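You operate a simulated robot arm through the tools that you are given. There is no shell and no other tool. Be economical: measure what you need, move in short steps, check, and stop when the job is done.

The job below is to be done with a simulated two-armed robot. You get a single attempt, and the scene is never put back.

TASK
Pick up the green bottle with one hand, pass it to the other hand and put it on the green table. Set down upright: green bottle.

It is judged by the outcome, as a careful person would: the job done as asked, and still so three seconds after it is handed in. It fails if anything else is knocked over, pushed out of place, dropped, spilled or broken.

THE ROBOT
Two 7-joint arms with two-finger parallel grippers on one trunk, on a base that drives. Base frame: it is fixed to the floor where the robot stands at the start and does not move with it; the origin is under the middle of the robot, x ahead of it, y to its left, z up; the surface under the hand at the start is at about z = 90. Readings come in cm, rad, newtons and seconds.
The left shoulder is at the start at [3.3, 10.1, 121.1], the right one opposite. With the tool pointing down near the work surface each hand reaches from about 20 to 52 cm from the robot's upright axis, wherever it stands, measured 20 degrees to its own side. Places, roughly: green table [-160, 80, 90]. Payload 2.4 kg a hand.
Tool frame (each hand has its own): the origin (TCP) lies between the finger pads and is the grasp point; the fingertips stand 2.4 cm ahead of it; z points along the fingers, y is the line along which they close. Largest opening 6.8 cm; finger width 1.7, thickness 1; the body of the gripper, 4 by 7 cm, starts 4.1 cm behind the TCP.
Orientation is that of the tool frame in the base frame, as a unit quaternion [w, x, y, z]. With the fingers straight down and closing along the base's y, the tool's x points along the base's -x, its y along +y and its z along -z.

THE INTERFACE
- The arms move only by the tool send_rows. It takes "left_plan", "right_plan" or both (then of equal length, played together; a hand with none holds still); each is a list of rows, each a list of 3 entries, a list of its own where there are three numbers: the shift along the tool's x, y, z in units of 150 mm (1.0 is 150 mm), then the turn, a rotation vector about the tool's x, y, z in units of 180 degrees (1.0 is 180 degrees), then the gripper command, from -1 (shut) to 1 (fully open), values between in proportion. In form: [[[dx, dy, dz], [ax, ay, az], claw], ...]. A call has 1 to 8 rows; each row is the pose to reach, as a shift and turn from the pose commanded when the call began, along the tool's axes at that moment. A call with a number of a shift or a turn outside -1 to 1 is refused whole. Rows are played at 5 a second. More than 5 cm and 0.15 rad between two rows, or a gripper value outside its range, and nothing of the call is played. A pose out of reach is approached as far as the arm can. The call stops where the force on the tool passes 40 N (or 10 N more than at its start, if that is more) or the arm is blocked; 0.2 s more then pass. Each finger travels about 7.2 cm/s and halts on what it meets, pressing with about 21 N; the grip force reading is that of the motor and also rises with nothing between the fingers. The clock runs only during rows and for 0.2 s after the last one: add rows that repeat a pose to give the fingers time. It gives the time, the measured TCP pose, the force on the tool (base axes), the opening and the grip force at its end, in the units of the frame above (readings bear some noise), with the torque about the TCP (base axes, N m) and any sound that the robot's microphone picked up.
- Cameras (640 x 400 px; columns grow to the right, rows downward): "scene" is now at [11.7, 1.33, 138.14]; the picture's right is [0.16, -0.99, 0.00], its down [-0.47, -0.08, -0.88] and it looks along [0.87, 0.14, -0.48] (base axes); focal length 253 px, centre (320, 200). "left" rides on the left gripper at [8.4, -1.1, -7.5] in its tool frame; the picture's right is [0.13, 0.99, 0.00], its down [-0.60, 0.08, -0.79] and it looks along [-0.79, 0.10, 0.61] (tool axes); focal length 251 px, centre (320, 200). "right" rides on the right gripper at [8.4, 1.1, -7.5] in its tool frame; the picture's right is [-0.13, 0.99, 0.00], its down [-0.60, -0.08, -0.79] and it looks along [-0.79, -0.10, 0.61] (tool axes); focal length 251 px, centre (320, 200). There is no depth. A picture from a camera that has moved, and an enlarged one, comes with that camera's place and axes in the base frame and with its lens.
- get_image(camera): a new picture of that camera. The clock stands still meanwhile.
- slide_trunk(by): slides the trunk up (or, below 0, down) by that many cm; the arms and the scene camera ride with it, the base frame stays. It gives what a move gives, with no picture.
- drive_base(legs): drives the robot by 1 to 6 legs, each [ahead, left, turn to the left] in cm, cm and rad, along the robot's own axes; the way and the turn of a leg run together, so that a leg with both is an arc; at most 150 cm and 3.142 rad a leg. The arms and the cameras ride along, it lands a little off, and it stops where it bumps. It gives what a move gives.
- aim_head(pan, tilt): turns the head with the scene camera to pan (to the left, within 1.501 rad either way) and tilt (down, from -0.506 to 1.204), counted from straight ahead of the robot. It gives what a move gives.
- close_up(camera, box): a new picture of the part [left, top, right, bottom] of that camera's present view, enlarged. The clock stands still meanwhile.
- sign_off(): hands the job in; it is judged then, once.

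Go step by step. Nothing tells you exact positions but the pictures and the camera data: compare them with the known pose of the tool, close in by small moves and look again before you grip or let go. The budget is 120 turns and 108 pictures, counting those below and the enlarged ones. Unless the task says otherwise, let go and move clear before handing in, and close with one line.

The tools are called after "Emit:" by a JSON object that holds its "op" and its "data". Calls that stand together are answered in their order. send_rows: Moves the arms, as the interface text tells. Its arguments: {"type":"object","properties":{"left_plan":{"type":"array"},"right_plan":{"type":"array"}},"required":[]} The other tools are called the same way: slide_trunk (by) slides the trunk up or down; drive_base (legs) drives the base; aim_head (pan, tilt) turns the head that bears the scene camera; get_image (camera) takes a picture; close_up (camera, box) takes an enlarged picture of a part of a camera's view; sign_off () hands the job in.

At the start:

```text
clock: 0.0
left_eef_pos: [34.3, 25.04, 122.47]
left_tool_rot: [0.001, -0.001, 1.0, 0.0]
left_ft_force: [-0.4, -0.4, 0.1]
left_wrist_torque: [0.03, -0.01, 0.01]
left_grip_width: 6.8
left_gripper_force: 0.1
right_eef_pos: [27.38, -4.18, 123.12]
right_tool_rot: [-0.001, 0.0, 1.0, 0.0]
right_ft_force: [1.0, 0.6, 0.3]
right_wrist_torque: [-0.02, -0.01, 0.01]
right_grip_width: 6.78
right_gripper_force: 0.1
trunk travel left (down, up): [-42.5, 42.4]
robot x, y, heading: [-0.16, -0.41, 0.001]
head pan, tilt: [0.159, 0.499]
```

scene: 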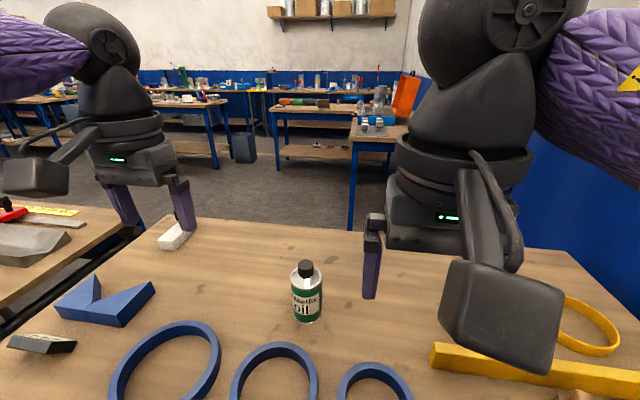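
right: 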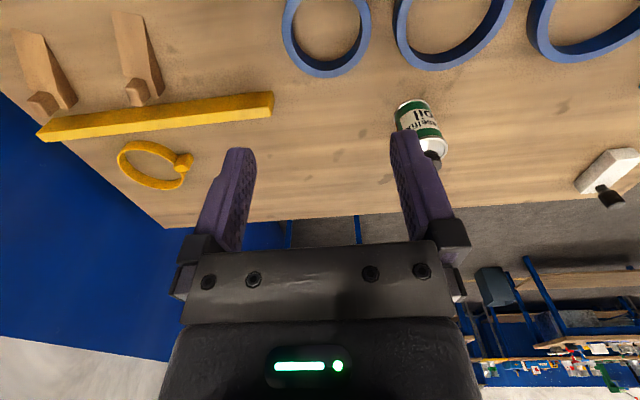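
left: 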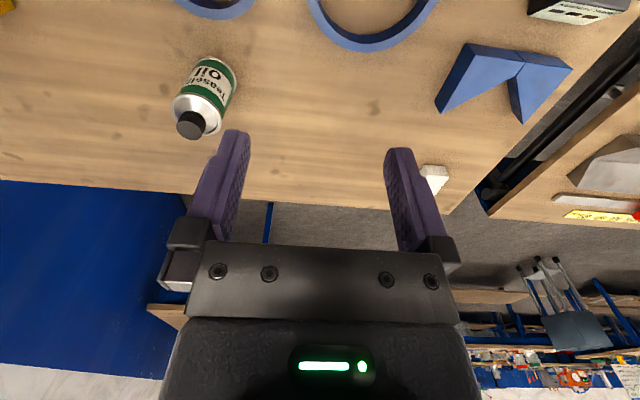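

The green-labelled oil bottle stands at roughly [48, 10, 90], between the hands. I'll enlarge it to get its size, and look at what surrounds the robot.

Emit:
{"op": "close_up", "data": {"camera": "scene", "box": [256, 240, 356, 340]}}

Emit:
{"op": "close_up", "data": {"camera": "left", "box": [140, 30, 270, 150]}}

```text
4.00 times, centred on (306, 290) of scene
camera zoom: at [11.7, 1.33, 138.14], right [0.16, -0.99, 0.0], down [-0.47, -0.08, -0.88], along [0.87, 0.14, -0.48], focal length 1012 px, centre (376, -160)
```

zoom: 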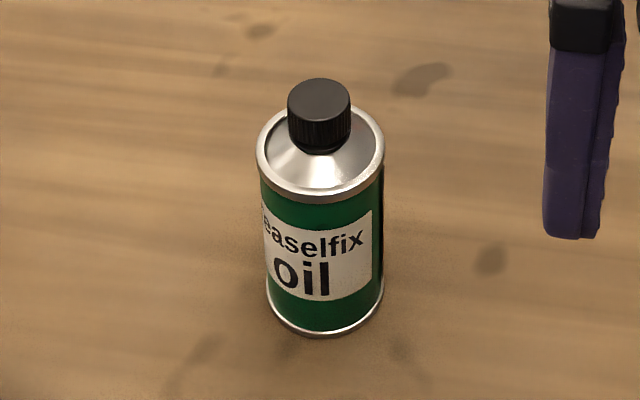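

```text
3.33 times, centred on (205, 90) of left
camera zoom: at [26.07, 24.09, 130.03], right [-0.13, 0.99, 0.0], down [0.6, 0.08, 0.79], along [0.79, 0.1, -0.61], focal length 838 px, centre (703, 567)
```

zoom: 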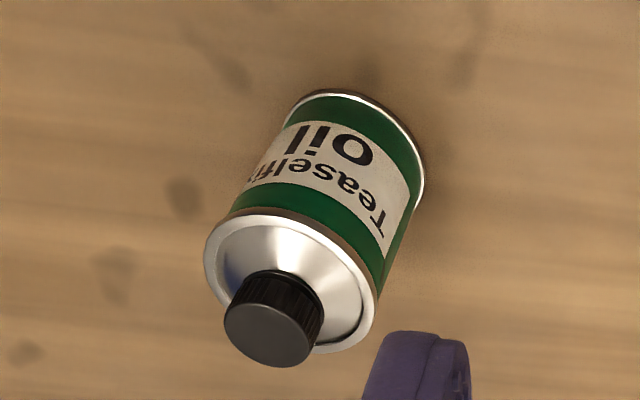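

The bottle looks about 6.2 cm across and 11 cm tall at the shoulder. Its cap is about 3 cm wide, and the top is near z = 105. My plan is for the left hand to take the cap from above, yawed 90°. The right hand will then take the body from the right side with its fingers tilted down. First I move the left hand over the bottle and the right hand out of the way.

Emit:
{"op": "send_rows", "data": {"left_plan": [[[-0.1, -0.12, 0], [0, 0, 0.047], 1], [[-0.2, -0.25, 0], [0, 0, 0.094], 1], [[-0.3, -0.38, 0], [0, 0, 0.141], 1], [[-0.4, -0.5, 0], [0, 0, 0.188], 1], [[-0.5, -0.62, 0], [0, 0, 0.235], 1], [[-0.6, -0.75, 0], [0, 0, 0.282], 1], [[-0.7, -0.88, 0], [0, 0, 0.329], 1], [[-0.8, -1.0, 0], [0, 0, 0.376], 1]], "right_plan": [[[0, -0.15, 0], [0, 0, 0], 1], [[0, -0.3, 0], [0, 0, 0], 1], [[0, -0.45, 0], [0, 0, 0], 1], [[0, -0.6, 0], [0, 0, 0], 1], [[0, -0.75, 0], [0, 0, 0], 1], [[0, -0.9, 0], [0, 0, 0], 1], [[0, -0.95, 0], [0, 0, 0], 1], [[0, -1.0, 0], [0, 0, 0], 1]]}}

```text
clock: 1.8
left_eef_pos: [41.04, 16.56, 120.09]
left_tool_rot: [-0.001, 0.557, 0.83, -0.001]
left_ft_force: [-0.4, 0.4, -0.9]
left_wrist_torque: [-0.02, 0.01, -0.01]
left_grip_width: 6.79
left_gripper_force: 0.1
left hand out of reach, approached as far as the arm can: row 5, 6, 7, 8
right_eef_pos: [27.51, -19.24, 123.0]
right_tool_rot: [-0.001, 0.0, 1.0, 0.0]
right_ft_force: [0.4, -0.1, 0.2]
right_wrist_torque: [0.01, 0.0, -0.01]
right_grip_width: 6.79
right_gripper_force: 0.2
trunk travel left (down, up): [-42.5, 42.4]
robot x, y, heading: [-0.34, 0.12, 0.001]
head pan, tilt: [0.159, 0.499]
```

The left hand reached its limit at this height, because the wrist sits too high relative to the shoulder. I'll raise the trunk by 15 cm.

Emit:
{"op": "slide_trunk", "data": {"by": 15}}

```text
clock: 3.5
left_eef_pos: [40.39, 16.61, 135.88]
left_tool_rot: [0.011, 0.554, 0.832, 0.006]
left_ft_force: [0.4, 0.7, -0.1]
left_wrist_torque: [-0.04, 0.02, -0.02]
left_grip_width: 6.8
left_gripper_force: 0.1
right_eef_pos: [27.39, -19.23, 138.14]
right_tool_rot: [0.001, 0.0, 1.0, 0.0]
right_ft_force: [1.6, -0.9, -0.6]
right_wrist_torque: [-0.01, 0.02, -0.01]
right_grip_width: 6.8
right_gripper_force: 0.0
trunk travel left (down, up): [-57.5, 27.4]
robot x, y, heading: [-0.12, -0.11, 0.002]
head pan, tilt: [0.159, 0.499]
```

Now I bring the left hand down to about z = 120, finish the yaw, and see where it ends up.

Emit:
{"op": "send_rows", "data": {"left_plan": [[[0, 0, 0.2], [0, 0, 0.03], 1], [[0, 0, 0.4], [0, 0, 0.06], 1], [[0, 0, 0.6], [0, 0, 0.09], 1], [[0, 0, 0.8], [0, 0, 0.124], 1], [[0, 0, 1.0], [0, 0, 0.124], 1], [[0, 0, 1.0], [0, 0, 0.124], 1]]}}

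```text
clock: 5.0
left_eef_pos: [41.05, 16.69, 121.15]
left_tool_rot: [0.011, 0.706, 0.708, 0.009]
left_ft_force: [0.1, -0.1, -1.0]
left_wrist_torque: [-0.01, 0.0, -0.01]
left_grip_width: 6.82
left_gripper_force: 0.1
right_eef_pos: [27.33, -19.21, 138.06]
right_tool_rot: [0.0, 0.0, 1.0, 0.001]
right_ft_force: [-0.8, -0.1, 0.1]
right_wrist_torque: [-0.01, -0.05, -0.01]
right_grip_width: 6.8
right_gripper_force: 0.0
trunk travel left (down, up): [-57.5, 27.4]
robot x, y, heading: [0.07, -0.39, 0.0]
head pan, tilt: [0.159, 0.499]
```

The command is in step with the reading. I'll shift to just above the cap, near [46.9, 9.6], and look.

Emit:
{"op": "send_rows", "data": {"left_plan": [[[-0.12, 0.1, 0], [0, 0, 0], 1], [[-0.24, 0.2, 0], [0, 0, 0], 1], [[-0.36, 0.3, 0], [0, 0, 0], 1], [[-0.47, 0.39, 0], [0, 0, 0], 1], [[-0.47, 0.39, 0], [0, 0, 0], 1]]}}

Emit:
{"op": "get_image", "data": {"camera": "scene"}}

Emit:
{"op": "get_image", "data": {"camera": "left"}}

```text
clock: 6.2
left_eef_pos: [40.48, 14.41, 122.53]
left_tool_rot: [0.011, 0.705, 0.709, 0.009]
left_ft_force: [-0.7, -0.1, 0.4]
left_wrist_torque: [0.01, -0.02, 0.01]
left_grip_width: 6.78
left_gripper_force: 0.0
left hand out of reach, approached as far as the arm can: row 1, 2, 3, 4, 5
right_eef_pos: [27.33, -19.21, 138.16]
right_tool_rot: [0.0, 0.0, 1.0, 0.0]
right_ft_force: [-0.4, -0.6, -0.3]
right_wrist_torque: [-0.01, 0.0, 0.02]
right_grip_width: 6.8
right_gripper_force: 0.1
trunk travel left (down, up): [-57.5, 27.4]
robot x, y, heading: [0.39, 0.07, 0.003]
head pan, tilt: [0.159, 0.499]
```

```text
102 pictures are left
camera scene: at [10.39, 1.31, 153.2], right [0.16, -0.99, 0.0], down [-0.47, -0.08, -0.88], along [0.87, 0.14, -0.48], focal length 253 px, centre (320, 200)
```

scene: 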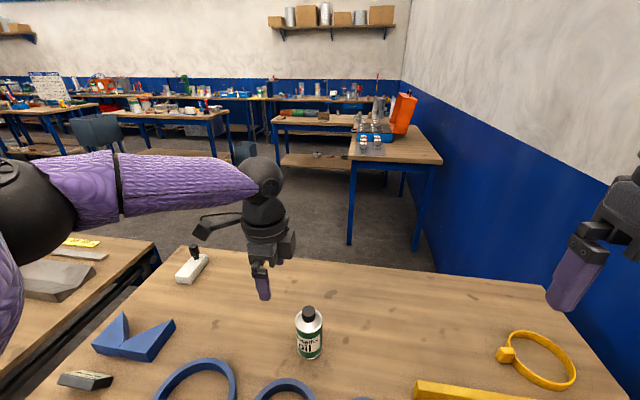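

```text
101 pictures are left
camera left: at [39.32, 22.99, 130.0], right [0.99, 0.13, 0.03], down [0.06, -0.6, 0.8], along [0.12, -0.79, -0.6], focal length 251 px, centre (320, 200)
```

left: 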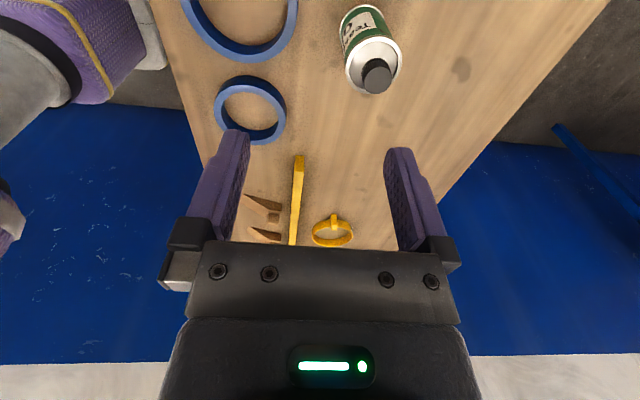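

The arm is fully stretched, so the base should come closer. I'll tilt the head down to see how much room there is to the bench edge.

Emit:
{"op": "aim_head", "data": {"pan": 0.1, "tilt": 1.15}}

Emit:
{"op": "get_image", "data": {"camera": "scene"}}

```text
clock: 7.2
left_eef_pos: [40.63, 14.45, 122.43]
left_tool_rot: [0.011, 0.705, 0.709, 0.01]
left_ft_force: [0.2, -0.6, 0.3]
left_wrist_torque: [0.0, -0.01, 0.0]
left_grip_width: 6.81
left_gripper_force: 0.0
right_eef_pos: [27.21, -19.29, 138.09]
right_tool_rot: [0.0, 0.0, 1.0, 0.0]
right_ft_force: [0.0, -0.7, -0.1]
right_wrist_torque: [0.0, -0.04, 0.02]
right_grip_width: 6.79
right_gripper_force: 0.0
trunk travel left (down, up): [-57.5, 27.4]
robot x, y, heading: [-0.01, 0.04, 0.001]
head pan, tilt: [0.099, 1.15]
```

```text
100 pictures are left
camera scene: at [7.34, 0.47, 148.12], right [0.1, -0.99, 0.0], down [-0.91, -0.09, -0.41], along [0.41, 0.04, -0.91], focal length 253 px, centre (320, 200)
```

scene: 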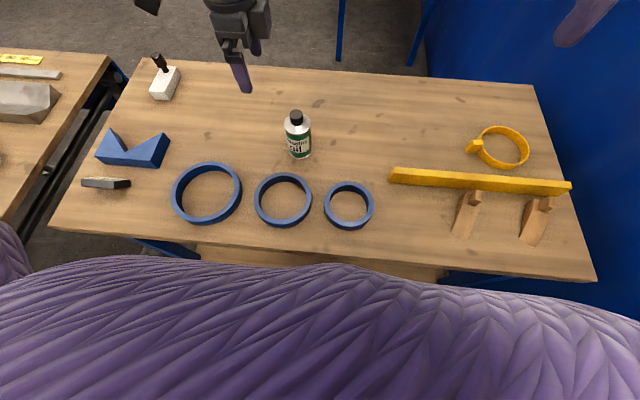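

The near bench edge is at about x = 19, so there's room for a short move ahead. I'll drive 5 cm.

Emit:
{"op": "drive_base", "data": {"legs": [[5, 0, 0]]}}

Emit:
{"op": "send_rows", "data": {"left_plan": [[[0, 0, 0.1], [0, 0, 0], 1], [[0, 0, 0.2], [0, 0, 0], 1], [[-0.1, 0, 0.3], [0, 0, 0], 1], [[-0.2, 0, 0.4], [0, 0, 0], 1], [[-0.2, 0, 0.4], [0, 0, 0], 1]]}}

Emit:
{"op": "get_image", "data": {"camera": "scene"}}

```text
clock: 8.1
left_eef_pos: [45.71, 14.39, 122.5]
left_tool_rot: [0.009, 0.705, 0.709, 0.009]
left_ft_force: [0.9, 0.6, 1.4]
left_wrist_torque: [0.0, 0.02, 0.02]
left_grip_width: 6.81
left_gripper_force: 0.1
right_eef_pos: [32.55, -19.25, 137.92]
right_tool_rot: [-0.001, 0.0, 1.0, -0.001]
right_ft_force: [-0.4, 0.8, -0.3]
right_wrist_torque: [-0.02, 0.03, -0.03]
right_grip_width: 6.8
right_gripper_force: 0.1
trunk travel left (down, up): [-57.5, 27.4]
robot x, y, heading: [5.2, 0.08, -0.004]
head pan, tilt: [0.099, 1.15]
```

```text
clock: 9.3
left_eef_pos: [43.44, 13.92, 118.04]
left_tool_rot: [0.011, 0.705, 0.709, 0.009]
left_ft_force: [-0.8, 0.5, -0.2]
left_wrist_torque: [0.01, 0.0, 0.0]
left_grip_width: 6.79
left_gripper_force: 0.0
left hand out of reach, approached as far as the arm can: row 1, 2, 3, 4, 5
right_eef_pos: [32.27, -19.22, 138.06]
right_tool_rot: [0.0, 0.0, 1.0, -0.001]
right_ft_force: [0.0, 0.1, -0.5]
right_wrist_torque: [-0.04, 0.0, 0.01]
right_grip_width: 6.79
right_gripper_force: 0.1
trunk travel left (down, up): [-57.5, 27.4]
robot x, y, heading: [4.65, 0.33, -0.0]
head pan, tilt: [0.099, 1.15]
```

```text
99 pictures are left
camera scene: at [12.4, 0.47, 148.11], right [0.1, -1.0, 0.0], down [-0.91, -0.09, -0.41], along [0.41, 0.04, -0.91], focal length 253 px, centre (320, 200)
```

scene: 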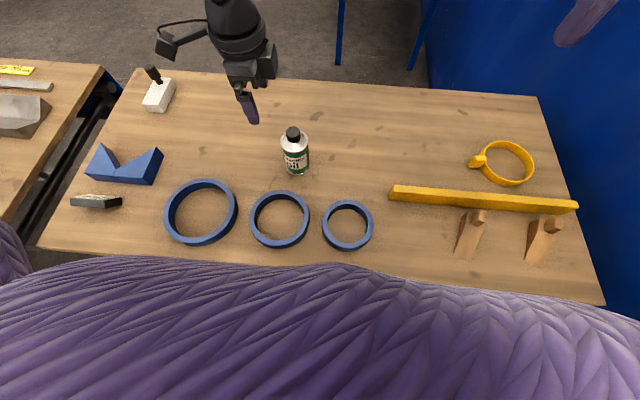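

The hand is still at its limit, and the reach grows when the hand is further below the shoulder. I'll raise the trunk another 10 cm and lower the hand again, staying above the cap.

Emit:
{"op": "slide_trunk", "data": {"by": 10}}

Emit:
{"op": "send_rows", "data": {"left_plan": [[[0, 0, 0.2], [0, 0, 0], 1], [[0, 0, 0.4], [0, 0, 0], 1], [[0, 0, 0.6], [0, 0, 0], 1], [[0, 0, 0.8], [0, 0, 0], 1], [[0, 0, 0.93], [0, 0, 0], 1], [[0, 0, 0.93], [0, 0, 0], 1]]}}

```text
clock: 10.6
left_eef_pos: [43.24, 13.86, 128.28]
left_tool_rot: [0.012, 0.705, 0.709, 0.009]
left_ft_force: [-0.4, -0.1, -0.4]
left_wrist_torque: [-0.02, 0.02, 0.01]
left_grip_width: 6.82
left_gripper_force: 0.1
right_eef_pos: [32.36, -19.2, 148.1]
right_tool_rot: [0.0, 0.0, 1.0, 0.0]
right_ft_force: [-0.1, -0.7, 0.4]
right_wrist_torque: [-0.02, 0.02, 0.0]
right_grip_width: 6.8
right_gripper_force: 0.1
trunk travel left (down, up): [-67.5, 17.4]
robot x, y, heading: [5.26, -0.02, -0.002]
head pan, tilt: [0.099, 1.15]
```

```text
clock: 12.0
left_eef_pos: [39.81, 17.28, 120.65]
left_tool_rot: [0.012, 0.705, 0.709, 0.009]
left_ft_force: [-0.1, -0.6, 0.5]
left_wrist_torque: [-0.02, 0.02, 0.0]
left_grip_width: 6.78
left_gripper_force: 0.0
left hand out of reach, approached as far as the arm can: row 1, 2, 3, 4, 5, 6
right_eef_pos: [32.31, -19.14, 148.22]
right_tool_rot: [0.0, 0.0, 1.0, 0.0]
right_ft_force: [-0.7, 0.1, -0.3]
right_wrist_torque: [-0.01, -0.06, 0.02]
right_grip_width: 6.81
right_gripper_force: 0.1
trunk travel left (down, up): [-67.5, 17.4]
robot x, y, heading: [4.92, 0.14, -0.006]
head pan, tilt: [0.099, 1.15]
```

The hand drifts left as it lowers, so the 90° yaw is hitting a wrist limit rather than a lack of reach. I'll turn the yaw back, and the right hand can still come in from the right.

Emit:
{"op": "send_rows", "data": {"left_plan": [[[0, 0, 0], [0, 0, -0.047], 1], [[0, 0, 0], [0, 0, -0.094], 1], [[0, 0, 0], [0, 0, -0.141], 1], [[0, 0, 0], [0, 0, -0.188], 1], [[0, 0, 0], [0, 0, -0.235], 1], [[0, 0, 0], [0, 0, -0.282], 1], [[0, 0, 0], [0, 0, -0.329], 1], [[0, 0, 0], [0, 0, -0.376], 1]]}}

Emit:
{"op": "slide_trunk", "data": {"by": -10}}

```text
clock: 13.8
left_eef_pos: [39.72, 17.34, 120.55]
left_tool_rot: [0.015, 0.19, 0.982, 0.0]
left_ft_force: [0.1, -0.9, 0.4]
left_wrist_torque: [-0.01, 0.0, 0.04]
left_grip_width: 6.81
left_gripper_force: 0.0
left hand out of reach, approached as far as the arm can: row 4, 5, 7
right_eef_pos: [32.4, -19.27, 148.1]
right_tool_rot: [0.0, 0.0, 1.0, 0.001]
right_ft_force: [0.3, 0.0, 0.2]
right_wrist_torque: [0.0, 0.02, 0.02]
right_grip_width: 6.81
right_gripper_force: 0.1
trunk travel left (down, up): [-67.5, 17.4]
robot x, y, heading: [5.31, 0.12, 0.001]
head pan, tilt: [0.099, 1.15]
```

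```text
clock: 15.2
left_eef_pos: [39.9, 17.23, 110.28]
left_tool_rot: [0.015, 0.191, 0.981, -0.001]
left_ft_force: [0.2, 0.0, 0.4]
left_wrist_torque: [0.01, 0.01, 0.0]
left_grip_width: 6.79
left_gripper_force: 0.1
right_eef_pos: [32.38, -19.11, 138.05]
right_tool_rot: [0.0, 0.0, 1.0, 0.0]
right_ft_force: [-0.1, -0.4, -0.5]
right_wrist_torque: [0.01, 0.03, -0.01]
right_grip_width: 6.81
right_gripper_force: 0.0
trunk travel left (down, up): [-57.5, 27.4]
robot x, y, heading: [5.17, -0.01, -0.001]
head pan, tilt: [0.099, 1.15]
```

The yaw is now about 22°. I'll move over the cap at z ≈ 112.

Emit:
{"op": "send_rows", "data": {"left_plan": [[[0, 0, -0.13], [0, 0, 0], 1], [[-0.15, -0.07, -0.13], [0, 0, 0], 1], [[-0.3, -0.14, -0.13], [0, 0, 0], 1], [[-0.45, -0.21, -0.13], [0, 0, 0], 1], [[-0.622, -0.295, -0.13], [0, 0, 0], 1], [[-0.622, -0.295, -0.13], [0, 0, 0], 1]]}}

Emit:
{"op": "get_image", "data": {"camera": "scene"}}

Emit:
{"op": "get_image", "data": {"camera": "left"}}

```text
clock: 16.6
left_eef_pos: [42.36, 14.05, 115.62]
left_tool_rot: [0.015, 0.192, 0.981, 0.0]
left_ft_force: [0.0, 0.5, 0.4]
left_wrist_torque: [0.01, -0.06, 0.01]
left_grip_width: 6.81
left_gripper_force: 0.1
left hand out of reach, approached as far as the arm can: row 2, 3, 4, 5, 6
right_eef_pos: [32.35, -19.25, 138.2]
right_tool_rot: [0.0, 0.0, 1.0, -0.001]
right_ft_force: [-0.4, -0.6, -0.3]
right_wrist_torque: [0.04, 0.0, 0.0]
right_grip_width: 6.81
right_gripper_force: 0.1
trunk travel left (down, up): [-57.5, 27.4]
robot x, y, heading: [4.97, -0.2, -0.002]
head pan, tilt: [0.099, 1.15]
```

```text
98 pictures are left
camera scene: at [12.4, 0.47, 148.11], right [0.1, -1.0, 0.0], down [-0.91, -0.09, -0.41], along [0.41, 0.04, -0.91], focal length 253 px, centre (320, 200)
```

scene: 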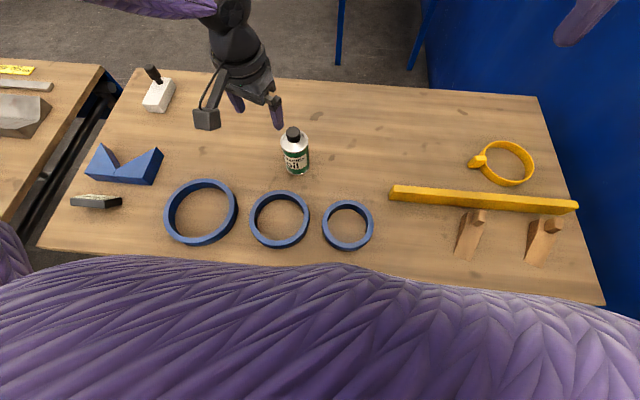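

```text
97 pictures are left
camera left: at [34.01, 16.43, 122.97], right [0.25, 0.97, 0.0], down [0.57, -0.15, 0.81], along [0.79, -0.2, -0.58], focal length 251 px, centre (320, 200)
```

left: 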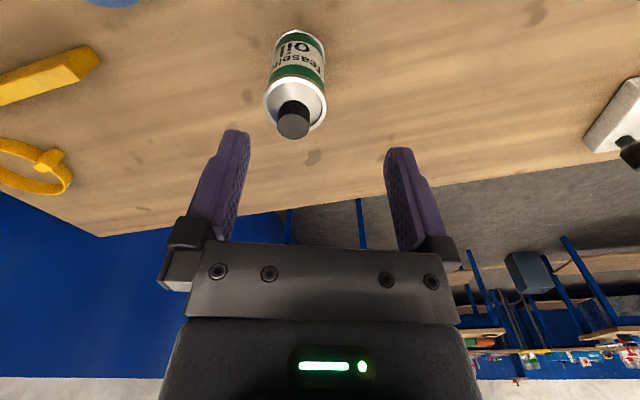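

By both cameras the cap is at about [46.9, 10.2, 105], but the left arm still stalls short of it. I'll look at how the arm is folded before choosing a way round.

Emit:
{"op": "aim_head", "data": {"pan": 0.7, "tilt": 0.55}}

Emit:
{"op": "get_image", "data": {"camera": "scene"}}

```text
clock: 17.6
left_eef_pos: [42.28, 14.1, 115.73]
left_tool_rot: [0.016, 0.192, 0.981, 0.0]
left_ft_force: [-0.3, 0.3, 0.9]
left_wrist_torque: [-0.05, -0.02, 0.0]
left_grip_width: 6.82
left_gripper_force: 0.1
right_eef_pos: [32.41, -19.13, 137.93]
right_tool_rot: [0.0, 0.0, 1.0, 0.0]
right_ft_force: [-0.9, 0.3, 0.0]
right_wrist_torque: [0.0, 0.02, -0.02]
right_grip_width: 6.8
right_gripper_force: 0.0
trunk travel left (down, up): [-57.5, 27.4]
robot x, y, heading: [4.98, -0.04, -0.001]
head pan, tilt: [0.7, 0.55]
```

```text
96 pictures are left
camera scene: at [13.34, 5.65, 152.73], right [0.64, -0.77, 0.0], down [-0.4, -0.34, -0.85], along [0.65, 0.55, -0.52], focal length 253 px, centre (320, 200)
```

scene: 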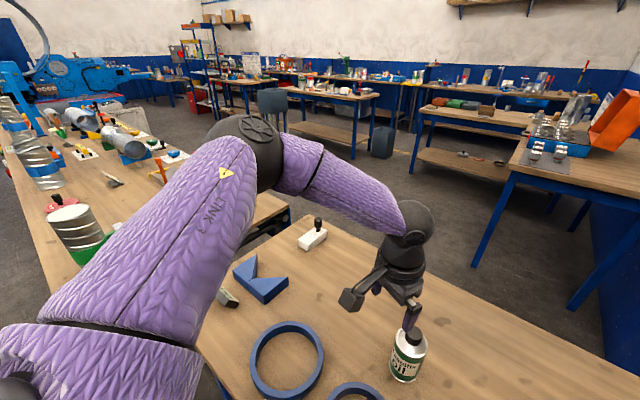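

The elbow is well bent, so this is a joint limit from reaching inward. I'll drive the base 7 cm to the right, so that the bottle lies on the left hand's own side.

Emit:
{"op": "drive_base", "data": {"legs": [[0, -7, 0]]}}

Emit:
{"op": "send_rows", "data": {"left_plan": [[[0, 0.1, 0], [0, 0, 0], 1], [[-0.1, 0.2, 0], [0, 0, 0], 1], [[-0.2, 0.3, 0], [0, 0, 0], 1], [[-0.2, 0.3, 0], [0, 0, 0], 1]]}}

```text
clock: 18.6
left_eef_pos: [42.27, 6.88, 115.67]
left_tool_rot: [0.015, 0.191, 0.981, 0.002]
left_ft_force: [0.3, -0.2, -0.4]
left_wrist_torque: [0.04, -0.03, 0.02]
left_grip_width: 6.82
left_gripper_force: 0.1
right_eef_pos: [32.31, -26.49, 138.01]
right_tool_rot: [-0.001, 0.001, 1.0, 0.0]
right_ft_force: [-0.7, 0.7, 0.3]
right_wrist_torque: [0.05, 0.01, -0.01]
right_grip_width: 6.81
right_gripper_force: 0.1
trunk travel left (down, up): [-57.5, 27.4]
robot x, y, heading: [5.15, -7.23, -0.002]
head pan, tilt: [0.7, 0.55]
```

```text
clock: 19.6
left_eef_pos: [45.36, 10.61, 116.36]
left_tool_rot: [0.015, 0.192, 0.981, 0.001]
left_ft_force: [-0.2, -0.2, 0.6]
left_wrist_torque: [-0.02, 0.02, 0.01]
left_grip_width: 6.82
left_gripper_force: 0.0
left hand out of reach, approached as far as the arm can: row 2, 3, 4
right_eef_pos: [32.39, -26.44, 138.02]
right_tool_rot: [-0.001, 0.0, 1.0, 0.0]
right_ft_force: [0.3, 0.1, 0.0]
right_wrist_torque: [-0.01, 0.0, 0.01]
right_grip_width: 6.79
right_gripper_force: 0.1
trunk travel left (down, up): [-57.5, 27.4]
robot x, y, heading: [5.05, -6.86, 0.001]
head pan, tilt: [0.7, 0.55]
```

Almost there: x is about 1.5 cm short. I'll ease the base forward 2.5 cm and check the alignment.

Emit:
{"op": "drive_base", "data": {"legs": [[2.5, 0, 0]]}}

Emit:
{"op": "aim_head", "data": {"pan": 0.4, "tilt": 0.8}}

Emit:
{"op": "get_image", "data": {"camera": "scene"}}

Emit:
{"op": "get_image", "data": {"camera": "left"}}

```text
clock: 20.4
left_eef_pos: [48.21, 10.63, 116.23]
left_tool_rot: [0.015, 0.192, 0.981, 0.001]
left_ft_force: [0.9, 0.1, 0.0]
left_wrist_torque: [-0.02, 0.0, 0.02]
left_grip_width: 6.81
left_gripper_force: 0.0
right_eef_pos: [35.05, -26.3, 138.11]
right_tool_rot: [-0.002, 0.001, 1.0, 0.0]
right_ft_force: [0.1, 0.0, 0.4]
right_wrist_torque: [0.0, 0.05, 0.01]
right_grip_width: 6.8
right_gripper_force: 0.0
trunk travel left (down, up): [-57.5, 27.4]
robot x, y, heading: [7.72, -6.95, 0.001]
head pan, tilt: [0.7, 0.55]
```

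```text
clock: 21.2
left_eef_pos: [48.01, 10.52, 116.25]
left_tool_rot: [0.015, 0.191, 0.981, 0.0]
left_ft_force: [0.2, -0.1, -0.3]
left_wrist_torque: [0.01, 0.02, 0.03]
left_grip_width: 6.82
left_gripper_force: 0.1
right_eef_pos: [34.91, -26.28, 137.97]
right_tool_rot: [0.0, 0.001, 1.0, 0.0]
right_ft_force: [0.6, 0.0, 0.5]
right_wrist_torque: [0.02, 0.01, 0.0]
right_grip_width: 6.82
right_gripper_force: 0.0
trunk travel left (down, up): [-57.5, 27.4]
robot x, y, heading: [7.54, -7.06, 0.0]
head pan, tilt: [0.4, 0.799]
```

```text
95 pictures are left
camera scene: at [16.44, -4.07, 150.6], right [0.39, -0.92, 0.0], down [-0.66, -0.28, -0.7], along [0.64, 0.27, -0.72], focal length 253 px, centre (320, 200)
```

scene: 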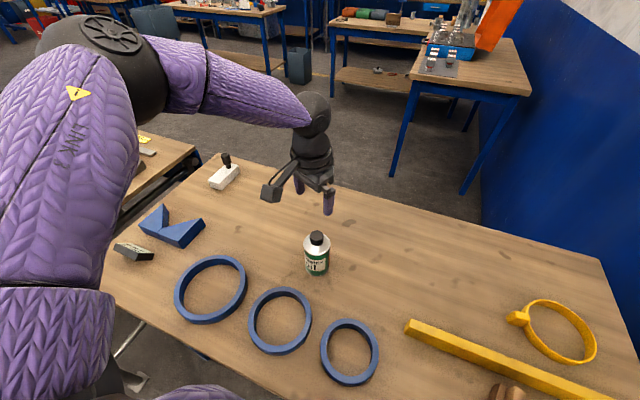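

```text
94 pictures are left
camera left: at [39.71, 12.98, 123.59], right [0.25, 0.97, 0.0], down [0.56, -0.15, 0.81], along [0.79, -0.2, -0.58], focal length 251 px, centre (320, 200)
```

left: 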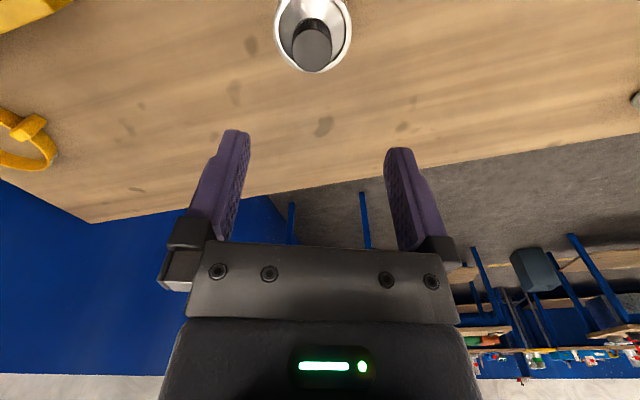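

The cap is about 0.8 cm nearer and 0.4 cm to the right of the tool axis. I'll correct that, lower to just above the cap, and look again.

Emit:
{"op": "send_rows", "data": {"left_plan": [[[0.04, -0.043, 0.12], [0, 0, 0], 1], [[0.04, -0.043, 0.24], [0, 0, 0], 1], [[0.04, -0.043, 0.36], [0, 0, 0], 1], [[0.04, -0.043, 0.46], [0, 0, 0], 1], [[0.04, -0.043, 0.46], [0, 0, 0], 1]]}}

Emit:
{"op": "get_image", "data": {"camera": "left"}}

Emit:
{"op": "close_up", "data": {"camera": "scene", "box": [250, 160, 390, 300]}}

```text
clock: 22.4
left_eef_pos: [45.31, 11.66, 111.83]
left_tool_rot: [0.016, 0.192, 0.981, 0.001]
left_ft_force: [0.1, -0.1, 0.7]
left_wrist_torque: [-0.02, 0.04, -0.02]
left_grip_width: 6.81
left_gripper_force: 0.1
left hand out of reach, approached as far as the arm can: row 1, 2, 3, 4, 5
right_eef_pos: [34.73, -26.24, 138.06]
right_tool_rot: [0.0, 0.002, 1.0, 0.0]
right_ft_force: [-1.0, -0.7, 0.2]
right_wrist_torque: [0.02, 0.0, 0.03]
right_grip_width: 6.77
right_gripper_force: 0.1
trunk travel left (down, up): [-57.5, 27.4]
robot x, y, heading: [7.6, -7.11, -0.001]
head pan, tilt: [0.4, 0.799]
```

```text
93 pictures are left
camera left: at [37.02, 14.03, 119.05], right [0.25, 0.97, 0.0], down [0.56, -0.15, 0.81], along [0.79, -0.2, -0.58], focal length 251 px, centre (320, 200)
```

left: 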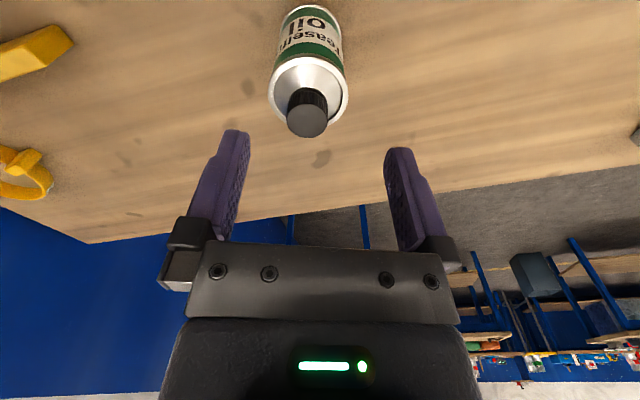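

```text
2.86 times, centred on (320, 230) of scene
camera zoom: at [16.42, -4.08, 150.6], right [0.39, -0.92, 0.0], down [-0.66, -0.28, -0.7], along [0.64, 0.27, -0.72], focal length 723 px, centre (320, 114)
```

zoom: 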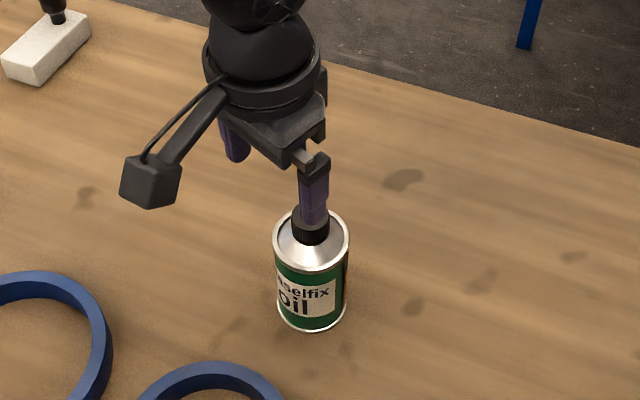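

Lowering the hand on its own costs reach, so I'll lower it by sliding the trunk instead. First I raise it back to [47.3, 10.2, 116].

Emit:
{"op": "send_rows", "data": {"left_plan": [[[0, 0, -0.15], [0, 0, 0], 1], [[-0.05, -0.01, -0.3], [0, 0, 0], 1], [[-0.1, -0.03, -0.32], [0, 0, 0], 1], [[-0.16, -0.04, -0.32], [0, 0, 0], 1], [[-0.16, -0.04, -0.32], [0, 0, 0], 1]]}}

Emit:
{"op": "get_image", "data": {"camera": "left"}}

```text
clock: 23.6
left_eef_pos: [47.11, 10.33, 116.49]
left_tool_rot: [0.015, 0.192, 0.981, 0.0]
left_ft_force: [0.4, 0.5, 0.0]
left_wrist_torque: [-0.05, -0.03, 0.0]
left_grip_width: 6.8
left_gripper_force: 0.1
right_eef_pos: [34.83, -26.28, 138.05]
right_tool_rot: [0.0, 0.002, 1.0, 0.0]
right_ft_force: [-0.2, 0.0, -0.7]
right_wrist_torque: [-0.02, -0.01, 0.0]
right_grip_width: 6.81
right_gripper_force: 0.0
trunk travel left (down, up): [-57.5, 27.4]
robot x, y, heading: [7.84, -6.75, 0.001]
head pan, tilt: [0.4, 0.799]
```

```text
91 pictures are left
camera left: at [38.82, 12.58, 123.83], right [0.25, 0.97, 0.0], down [0.56, -0.15, 0.81], along [0.79, -0.2, -0.58], focal length 251 px, centre (320, 200)
```

left: 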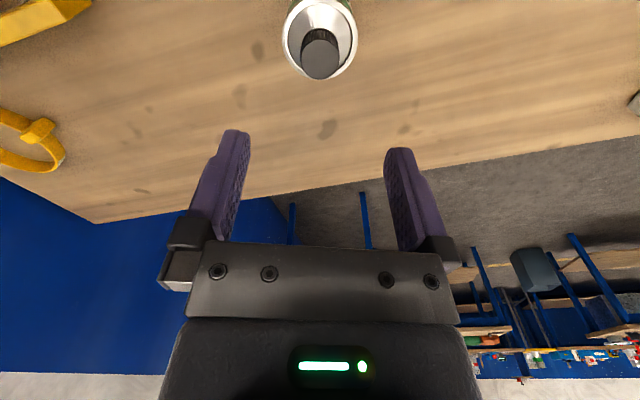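

The cap is now centred between the fingers. I'll lower the trunk 8 cm so the fingertips are just above the cap top.

Emit:
{"op": "slide_trunk", "data": {"by": -8}}

Emit:
{"op": "get_image", "data": {"camera": "left"}}

Emit:
{"op": "close_up", "data": {"camera": "scene", "box": [250, 140, 390, 280]}}

```text
clock: 24.8
left_eef_pos: [47.17, 10.24, 108.58]
left_tool_rot: [0.016, 0.193, 0.981, 0.0]
left_ft_force: [-0.7, -0.1, 1.1]
left_wrist_torque: [0.02, -0.01, -0.05]
left_grip_width: 6.79
left_gripper_force: 0.0
right_eef_pos: [34.82, -26.4, 130.1]
right_tool_rot: [-0.001, 0.001, 1.0, 0.001]
right_ft_force: [0.2, 0.5, 0.2]
right_wrist_torque: [0.01, -0.01, -0.05]
right_grip_width: 6.79
right_gripper_force: 0.0
trunk travel left (down, up): [-49.5, 35.4]
robot x, y, heading: [7.68, -7.32, -0.003]
head pan, tilt: [0.4, 0.799]
```

```text
90 pictures are left
camera left: at [38.86, 12.58, 115.88], right [0.25, 0.97, 0.0], down [0.56, -0.15, 0.81], along [0.79, -0.2, -0.58], focal length 251 px, centre (320, 200)
```

left: 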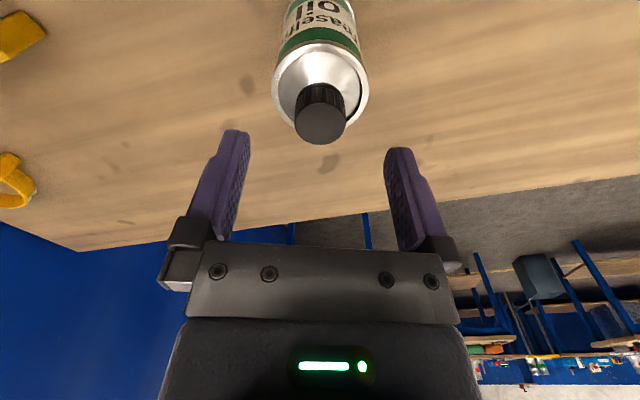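

```text
2.86 times, centred on (320, 210) of scene
camera zoom: at [16.96, -4.08, 142.58], right [0.39, -0.92, 0.0], down [-0.66, -0.28, -0.7], along [0.64, 0.27, -0.72], focal length 723 px, centre (320, 171)
```

zoom: 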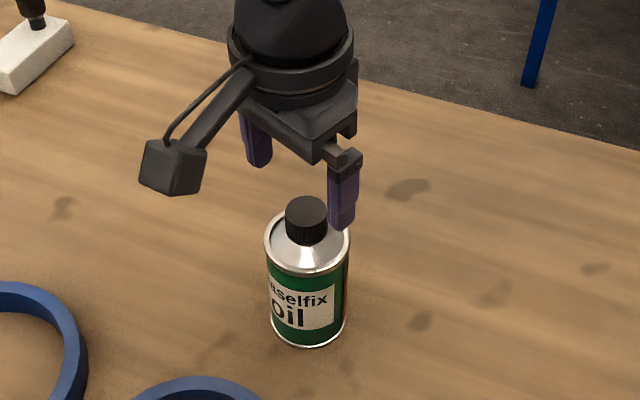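

The cap top is at about z = 104.5 and centred to within a few millimetres. I'll lower the trunk 3.8 cm so the pads straddle the cap, then look before gripping.

Emit:
{"op": "slide_trunk", "data": {"by": -3.8}}

Emit:
{"op": "close_up", "data": {"camera": "left", "box": [200, 60, 440, 210]}}

Emit:
{"op": "close_up", "data": {"camera": "scene", "box": [260, 140, 380, 260]}}

```text
clock: 25.6
left_eef_pos: [47.23, 10.3, 104.85]
left_tool_rot: [0.017, 0.192, 0.981, 0.001]
left_ft_force: [-0.1, 0.2, -0.1]
left_wrist_torque: [-0.05, 0.05, 0.01]
left_grip_width: 6.78
left_gripper_force: 0.0
right_eef_pos: [34.95, -26.46, 126.23]
right_tool_rot: [0.0, 0.0, 1.0, 0.0]
right_ft_force: [0.9, 0.3, 0.0]
right_wrist_torque: [-0.01, -0.02, -0.02]
right_grip_width: 6.79
right_gripper_force: 0.0
trunk travel left (down, up): [-45.7, 39.2]
robot x, y, heading: [7.91, -6.85, -0.0]
head pan, tilt: [0.4, 0.799]
```

```text
2.67 times, centred on (320, 135) of left
camera zoom: at [38.86, 12.59, 112.08], right [0.25, 0.97, 0.0], down [0.56, -0.15, 0.81], along [0.79, -0.2, -0.58], focal length 670 px, centre (320, 373)
```

zoom: 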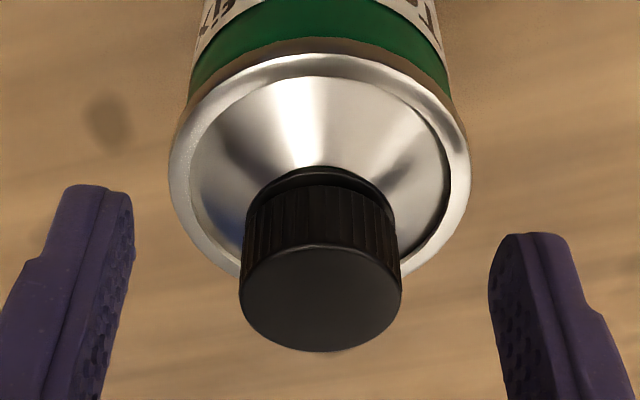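

```text
3.33 times, centred on (320, 200) of scene
camera zoom: at [17.32, -4.08, 138.76], right [0.39, -0.92, 0.0], down [-0.66, -0.28, -0.7], along [0.64, 0.27, -0.72], focal length 844 px, centre (320, 200)
```

zoom: 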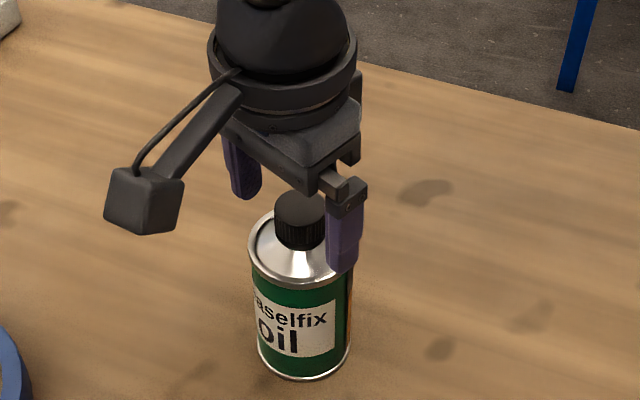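

The cap is centred between the pads, so I'll close the left gripper.

Emit:
{"op": "send_rows", "data": {"left_plan": [[[0, 0, 0], [0, 0, 0], 0.2], [[0, 0, 0], [0, 0, 0], -0.4], [[0, 0, 0], [0, 0, 0], -1], [[0, 0, 0], [0, 0, 0], -1], [[0, 0, 0], [0, 0, 0], -1]]}}

Emit:
{"op": "close_up", "data": {"camera": "left", "box": [200, 60, 440, 210]}}

```text
clock: 26.8
left_eef_pos: [47.16, 10.19, 104.77]
left_tool_rot: [0.015, 0.191, 0.981, 0.001]
left_ft_force: [0.6, 0.7, 0.4]
left_wrist_torque: [0.01, -0.03, 0.03]
left_grip_width: 2.85
left_gripper_force: 20.9
right_eef_pos: [34.8, -26.18, 126.11]
right_tool_rot: [0.001, 0.001, 1.0, 0.0]
right_ft_force: [-0.2, -0.1, 0.0]
right_wrist_torque: [0.01, 0.0, 0.0]
right_grip_width: 6.82
right_gripper_force: 0.0
trunk travel left (down, up): [-45.7, 39.2]
robot x, y, heading: [7.56, -6.88, 0.0]
head pan, tilt: [0.4, 0.799]
```

```text
2.67 times, centred on (320, 135) of left
camera zoom: at [38.88, 12.59, 112.07], right [0.25, 0.97, 0.0], down [0.56, -0.15, 0.81], along [0.79, -0.2, -0.58], focal length 670 px, centre (320, 373)
```

zoom: 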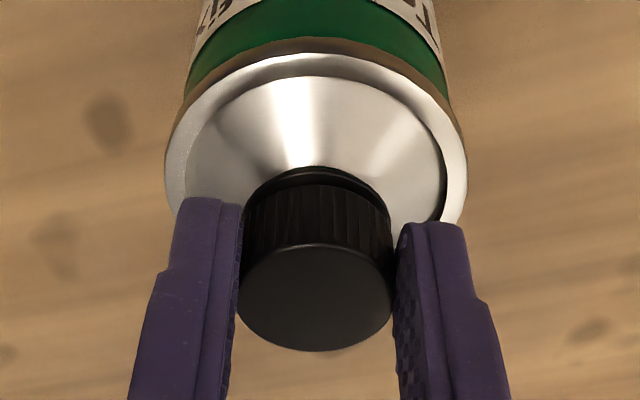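

The left hand has a firm grip on the 2.85 cm cap. I'll lift it by raising the trunk 20 cm.

Emit:
{"op": "slide_trunk", "data": {"by": 20}}

Emit:
{"op": "get_image", "data": {"camera": "scene"}}

```text
clock: 29.0
left_eef_pos: [47.26, 10.33, 124.84]
left_tool_rot: [0.015, 0.191, 0.982, 0.001]
left_ft_force: [-0.2, 0.2, -2.9]
left_wrist_torque: [0.03, 0.02, -0.01]
left_grip_width: 2.85
left_gripper_force: 21.1
right_eef_pos: [34.87, -26.26, 146.2]
right_tool_rot: [0.0, 0.001, 1.0, 0.0]
right_ft_force: [-0.1, -0.1, 0.0]
right_wrist_torque: [0.0, 0.01, -0.01]
right_grip_width: 6.79
right_gripper_force: 0.0
trunk travel left (down, up): [-65.7, 19.2]
robot x, y, heading: [7.71, -7.26, -0.001]
head pan, tilt: [0.4, 0.799]
```

```text
85 pictures are left
camera scene: at [16.14, -4.07, 158.8], right [0.39, -0.92, 0.0], down [-0.66, -0.28, -0.7], along [0.64, 0.27, -0.72], focal length 253 px, centre (320, 200)
```

scene: 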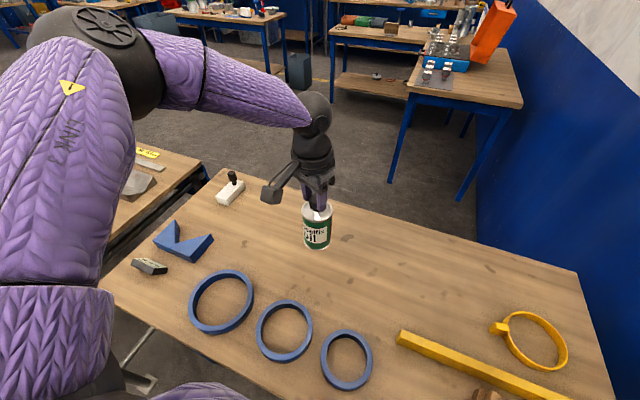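

The bottle is up and weighs about 0.3 kg. Next I bring it inward to about [43.7, 5] while the right hand starts its yaw to approach from the right.

Emit:
{"op": "send_rows", "data": {"left_plan": [[[0.01, -0.05, 0], [0, 0, 0], -1], [[0.02, -0.1, 0], [0, 0, 0], -1], [[0.03, -0.16, 0], [0, 0, 0], -1], [[0.04, -0.22, 0], [0, 0, 0], -1], [[0.05, -0.28, 0], [0, 0, 0], -1], [[0.06, -0.34, 0], [0, 0, 0], -1], [[0.08, -0.4, 0], [0, 0, 0], -1], [[0.084, -0.415, 0], [0, 0, 0], -1]], "right_plan": [[[0, 0, 0], [0, 0, -0.045], 1], [[0, 0, 0], [0, 0, -0.09], 1], [[0, 0, 0], [0, 0, -0.135], 1], [[0, 0, 0], [0, 0, -0.18], 1], [[0, 0, 0], [0, 0, -0.225], 1], [[0, 0, 0], [0, 0, -0.27], 1], [[0, 0, 0], [0, 0, -0.315], 1], [[0, 0, 0], [0, 0, -0.36], 1]]}}

Emit:
{"op": "send_rows", "data": {"right_plan": [[[0, 0, 0], [0, -0.044, 0], 1], [[0, 0, 0], [0, -0.088, 0], 1], [[0, 0, 0], [0, -0.132, 0], 1], [[0, 0, 0], [0, -0.176, 0], 1], [[0, 0, 0], [0, -0.22, 0], 1], [[0, 0, 0], [0, -0.264, 0], 1], [[0, 0, 0], [0, -0.306, 0], 1]]}}

```text
clock: 30.8
left_eef_pos: [43.47, 5.26, 124.81]
left_tool_rot: [0.016, 0.192, 0.981, 0.0]
left_ft_force: [0.1, 0.2, -3.4]
left_wrist_torque: [-0.02, 0.03, 0.02]
left_grip_width: 2.87
left_gripper_force: 21.6
left hand out of reach, approached as far as the arm can: row 6, 7, 8
right_eef_pos: [32.48, -23.44, 145.11]
right_tool_rot: [0.0, -0.535, 0.845, 0.001]
right_ft_force: [0.4, 0.2, -0.8]
right_wrist_torque: [0.0, 0.01, -0.01]
right_grip_width: 6.8
right_gripper_force: 0.1
right hand out of reach, approached as far as the arm can: row 7, 8
trunk travel left (down, up): [-65.7, 19.2]
robot x, y, heading: [7.48, -7.26, -0.002]
head pan, tilt: [0.4, 0.799]
```

```text
clock: 32.4
left_eef_pos: [43.4, 5.34, 124.84]
left_tool_rot: [0.016, 0.191, 0.981, 0.001]
left_ft_force: [0.2, 0.6, -2.2]
left_wrist_torque: [0.02, 0.03, 0.01]
left_grip_width: 2.88
left_gripper_force: 21.2
right_eef_pos: [32.05, -22.87, 145.35]
right_tool_rot: [0.39, -0.473, 0.75, 0.249]
right_ft_force: [0.9, 0.7, -0.3]
right_wrist_torque: [0.0, -0.02, -0.01]
right_grip_width: 6.79
right_gripper_force: 0.1
right hand out of reach, approached as far as the arm can: row 7
trunk travel left (down, up): [-65.7, 19.2]
robot x, y, heading: [7.41, -7.02, -0.001]
head pan, tilt: [0.4, 0.799]
```

The right tool now points to the left front at 55° from down, as planned. I'll bring it in two steps toward a pre-grasp point about 12 cm back from the bottle body.

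Emit:
{"op": "send_rows", "data": {"right_plan": [[[0.06, 0.02, 0.15], [0, 0, 0], 1], [[0.13, 0.04, 0.3], [0, 0, 0], 1], [[0.2, 0.06, 0.45], [0, 0, 0], 1], [[0.27, 0.08, 0.6], [0, 0, 0], 1], [[0.33, 0.1, 0.75], [0, 0, 0], 1], [[0.39, 0.116, 0.9], [0, 0, 0], 1], [[0.39, 0.116, 0.9], [0, 0, 0], 1]]}}

Emit:
{"op": "aim_head", "data": {"pan": 0.2, "tilt": 0.7}}

Emit:
{"op": "get_image", "data": {"camera": "scene"}}

Emit:
{"op": "get_image", "data": {"camera": "right"}}

```text
clock: 34.0
left_eef_pos: [43.33, 5.27, 125.0]
left_tool_rot: [0.016, 0.191, 0.982, 0.001]
left_ft_force: [0.3, -0.1, -3.0]
left_wrist_torque: [0.03, 0.0, -0.01]
left_grip_width: 2.86
left_gripper_force: 21.3
right_eef_pos: [31.82, -19.07, 141.41]
right_tool_rot: [0.389, -0.474, 0.749, 0.249]
right_ft_force: [0.8, 0.3, -0.7]
right_wrist_torque: [-0.01, 0.02, 0.02]
right_grip_width: 6.78
right_gripper_force: 0.0
right hand out of reach, approached as far as the arm can: row 1, 2, 3, 4, 5, 6, 7
trunk travel left (down, up): [-65.7, 19.2]
robot x, y, heading: [7.71, -7.21, 0.003]
head pan, tilt: [0.4, 0.799]
```

```text
clock: 34.7
left_eef_pos: [43.38, 5.16, 124.99]
left_tool_rot: [0.016, 0.191, 0.981, 0.0]
left_ft_force: [-0.3, -0.3, -2.3]
left_wrist_torque: [-0.03, -0.01, -0.02]
left_grip_width: 2.91
left_gripper_force: 21.0
right_eef_pos: [31.7, -19.04, 141.57]
right_tool_rot: [0.389, -0.474, 0.75, 0.248]
right_ft_force: [0.0, 0.8, 0.3]
right_wrist_torque: [0.01, 0.0, -0.04]
right_grip_width: 6.77
right_gripper_force: 0.0
trunk travel left (down, up): [-65.7, 19.2]
robot x, y, heading: [7.48, -7.07, 0.005]
head pan, tilt: [0.201, 0.7]
```

```text
84 pictures are left
camera scene: at [17.01, -5.51, 159.63], right [0.2, -0.98, 0.0], down [-0.63, -0.13, -0.76], along [0.75, 0.15, -0.64], focal length 253 px, centre (320, 200)
```

scene: 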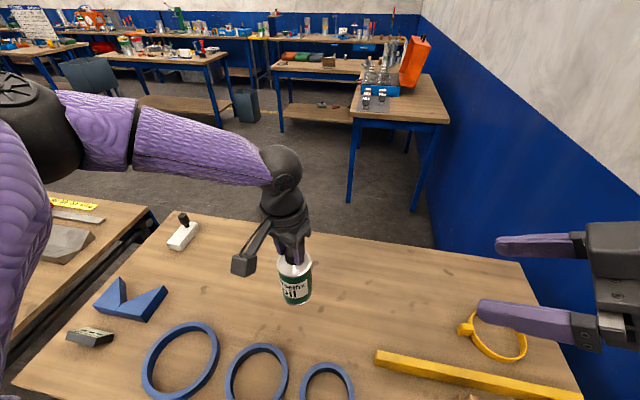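

```text
83 pictures are left
camera right: at [26.17, -28.49, 138.91], right [-0.86, 0.49, 0.11], down [-0.06, -0.31, 0.95], along [0.5, 0.81, 0.29], focal length 251 px, centre (320, 200)
```

right: 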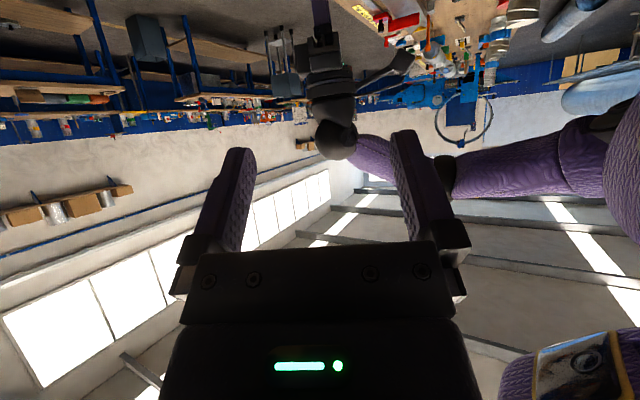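

The right wrist appears to be folded too close to its own shoulder. I'll test that by pushing the right hand forward and down, away from the shoulder.

Emit:
{"op": "send_rows", "data": {"right_plan": [[[0.02, -0.12, 0.08], [0, 0, 0], 1], [[0.04, -0.24, 0.17], [0, 0, 0], 1], [[0.07, -0.36, 0.25], [0, 0, 0], 1], [[0.09, -0.48, 0.34], [0, 0, 0], 1], [[0.107, -0.6, 0.42], [0, 0, 0], 1], [[0.107, -0.6, 0.42], [0, 0, 0], 1]]}}

```text
clock: 36.1
left_eef_pos: [43.38, 5.27, 124.89]
left_tool_rot: [0.016, 0.192, 0.981, 0.0]
left_ft_force: [1.1, -0.3, -2.9]
left_wrist_torque: [0.03, 0.04, 0.01]
left_grip_width: 2.89
left_gripper_force: 20.8
right_eef_pos: [32.47, -19.33, 142.31]
right_tool_rot: [0.391, -0.473, 0.75, 0.247]
right_ft_force: [0.3, 0.8, 0.3]
right_wrist_torque: [0.03, 0.0, -0.02]
right_grip_width: 6.8
right_gripper_force: 0.0
right hand out of reach, approached as far as the arm can: row 1, 2, 3, 4, 5, 6
trunk travel left (down, up): [-65.7, 19.2]
robot x, y, heading: [7.66, -7.23, -0.0]
head pan, tilt: [0.201, 0.7]
```

It is still stuck, so the arm is caught on a joint limit in this posture. I'll unwind the right hand back to pointing down. Then I'll lower it clear of the left arm and rotate again from there.

Emit:
{"op": "send_rows", "data": {"right_plan": [[[0, 0, 0], [0, 0.044, 0], 1], [[0, 0, 0], [0, 0.088, 0], 1], [[0, 0, 0], [0, 0.132, 0], 1], [[0, 0, 0], [0, 0.176, 0], 1], [[0, 0, 0], [0, 0.22, 0], 1], [[0, 0, 0], [0, 0.264, 0], 1], [[0, 0, 0], [0, 0.306, 0], 1], [[0, 0, 0], [0, 0.306, 0], 1]]}}

Emit:
{"op": "send_rows", "data": {"right_plan": [[[0, 0, 0.15], [0, 0, 0.045], 1], [[0, 0, 0.3], [0, 0, 0.09], 1], [[0, 0, 0.45], [0, 0, 0.135], 1], [[0, 0, 0.6], [0, 0, 0.18], 1], [[0, 0, 0.75], [0, 0, 0.225], 1], [[0, 0, 0.9], [0, 0, 0.27], 1], [[0, 0, 1.0], [0, 0, 0.315], 1], [[0, 0, 1.0], [0, 0, 0.36], 1]]}}

Emit:
{"op": "get_image", "data": {"camera": "scene"}}

```text
clock: 37.9
left_eef_pos: [43.37, 5.26, 124.89]
left_tool_rot: [0.016, 0.192, 0.981, 0.0]
left_ft_force: [0.5, 0.5, -3.7]
left_wrist_torque: [0.03, -0.04, 0.0]
left_grip_width: 2.88
left_gripper_force: 20.9
right_eef_pos: [32.2, -19.04, 141.99]
right_tool_rot: [-0.001, -0.535, 0.845, 0.001]
right_ft_force: [-0.3, -0.1, 0.5]
right_wrist_torque: [-0.02, 0.01, 0.04]
right_grip_width: 6.83
right_gripper_force: 0.1
trunk travel left (down, up): [-65.7, 19.2]
robot x, y, heading: [6.98, -7.18, -0.0]
head pan, tilt: [0.201, 0.7]
```

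```text
clock: 39.7
left_eef_pos: [43.46, 5.26, 124.92]
left_tool_rot: [0.016, 0.191, 0.981, 0.001]
left_ft_force: [0.7, 0.0, -2.1]
left_wrist_torque: [0.02, 0.02, -0.01]
left_grip_width: 2.85
left_gripper_force: 21.1
right_eef_pos: [32.21, -19.0, 127.08]
right_tool_rot: [0.0, 0.002, 1.0, 0.0]
right_ft_force: [-0.6, -0.5, 0.4]
right_wrist_torque: [-0.03, 0.02, -0.01]
right_grip_width: 6.77
right_gripper_force: 0.0
trunk travel left (down, up): [-65.7, 19.2]
robot x, y, heading: [7.51, -7.17, -0.0]
head pan, tilt: [0.201, 0.7]
```

```text
82 pictures are left
camera scene: at [17.01, -5.52, 159.63], right [0.2, -0.98, 0.0], down [-0.63, -0.13, -0.76], along [0.75, 0.15, -0.64], focal length 253 px, centre (320, 200)
```

scene: 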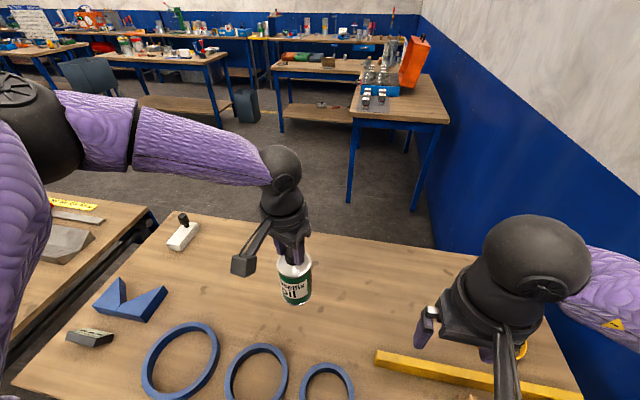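

The right hand is free again. I'll extend it forward while it points down, to [43.5, -11, 124], so the wrist stays clear of the shoulder when it tilts.

Emit:
{"op": "send_rows", "data": {"right_plan": [[[-0.13, 0.08, 0.05], [0, 0, 0], 1], [[-0.26, 0.17, 0.1], [0, 0, 0], 1], [[-0.39, 0.26, 0.15], [0, 0, 0], 1], [[-0.52, 0.35, 0.2], [0, 0, 0], 1], [[-0.65, 0.44, 0.2], [0, 0, 0], 1], [[-0.753, 0.533, 0.2], [0, 0, 0], 1], [[-0.753, 0.533, 0.2], [0, 0, 0], 1]]}}

```text
clock: 41.3
left_eef_pos: [43.36, 5.3, 124.98]
left_tool_rot: [0.016, 0.192, 0.981, 0.0]
left_ft_force: [0.0, 0.5, -3.0]
left_wrist_torque: [0.02, 0.0, 0.02]
left_grip_width: 2.86
left_gripper_force: 21.7
right_eef_pos: [43.47, -10.92, 124.03]
right_tool_rot: [0.0, 0.001, 1.0, 0.0]
right_ft_force: [-0.4, 0.6, -0.5]
right_wrist_torque: [0.0, 0.01, -0.04]
right_grip_width: 6.8
right_gripper_force: 0.1
trunk travel left (down, up): [-65.7, 19.2]
robot x, y, heading: [7.42, -7.17, 0.001]
head pan, tilt: [0.201, 0.7]
```

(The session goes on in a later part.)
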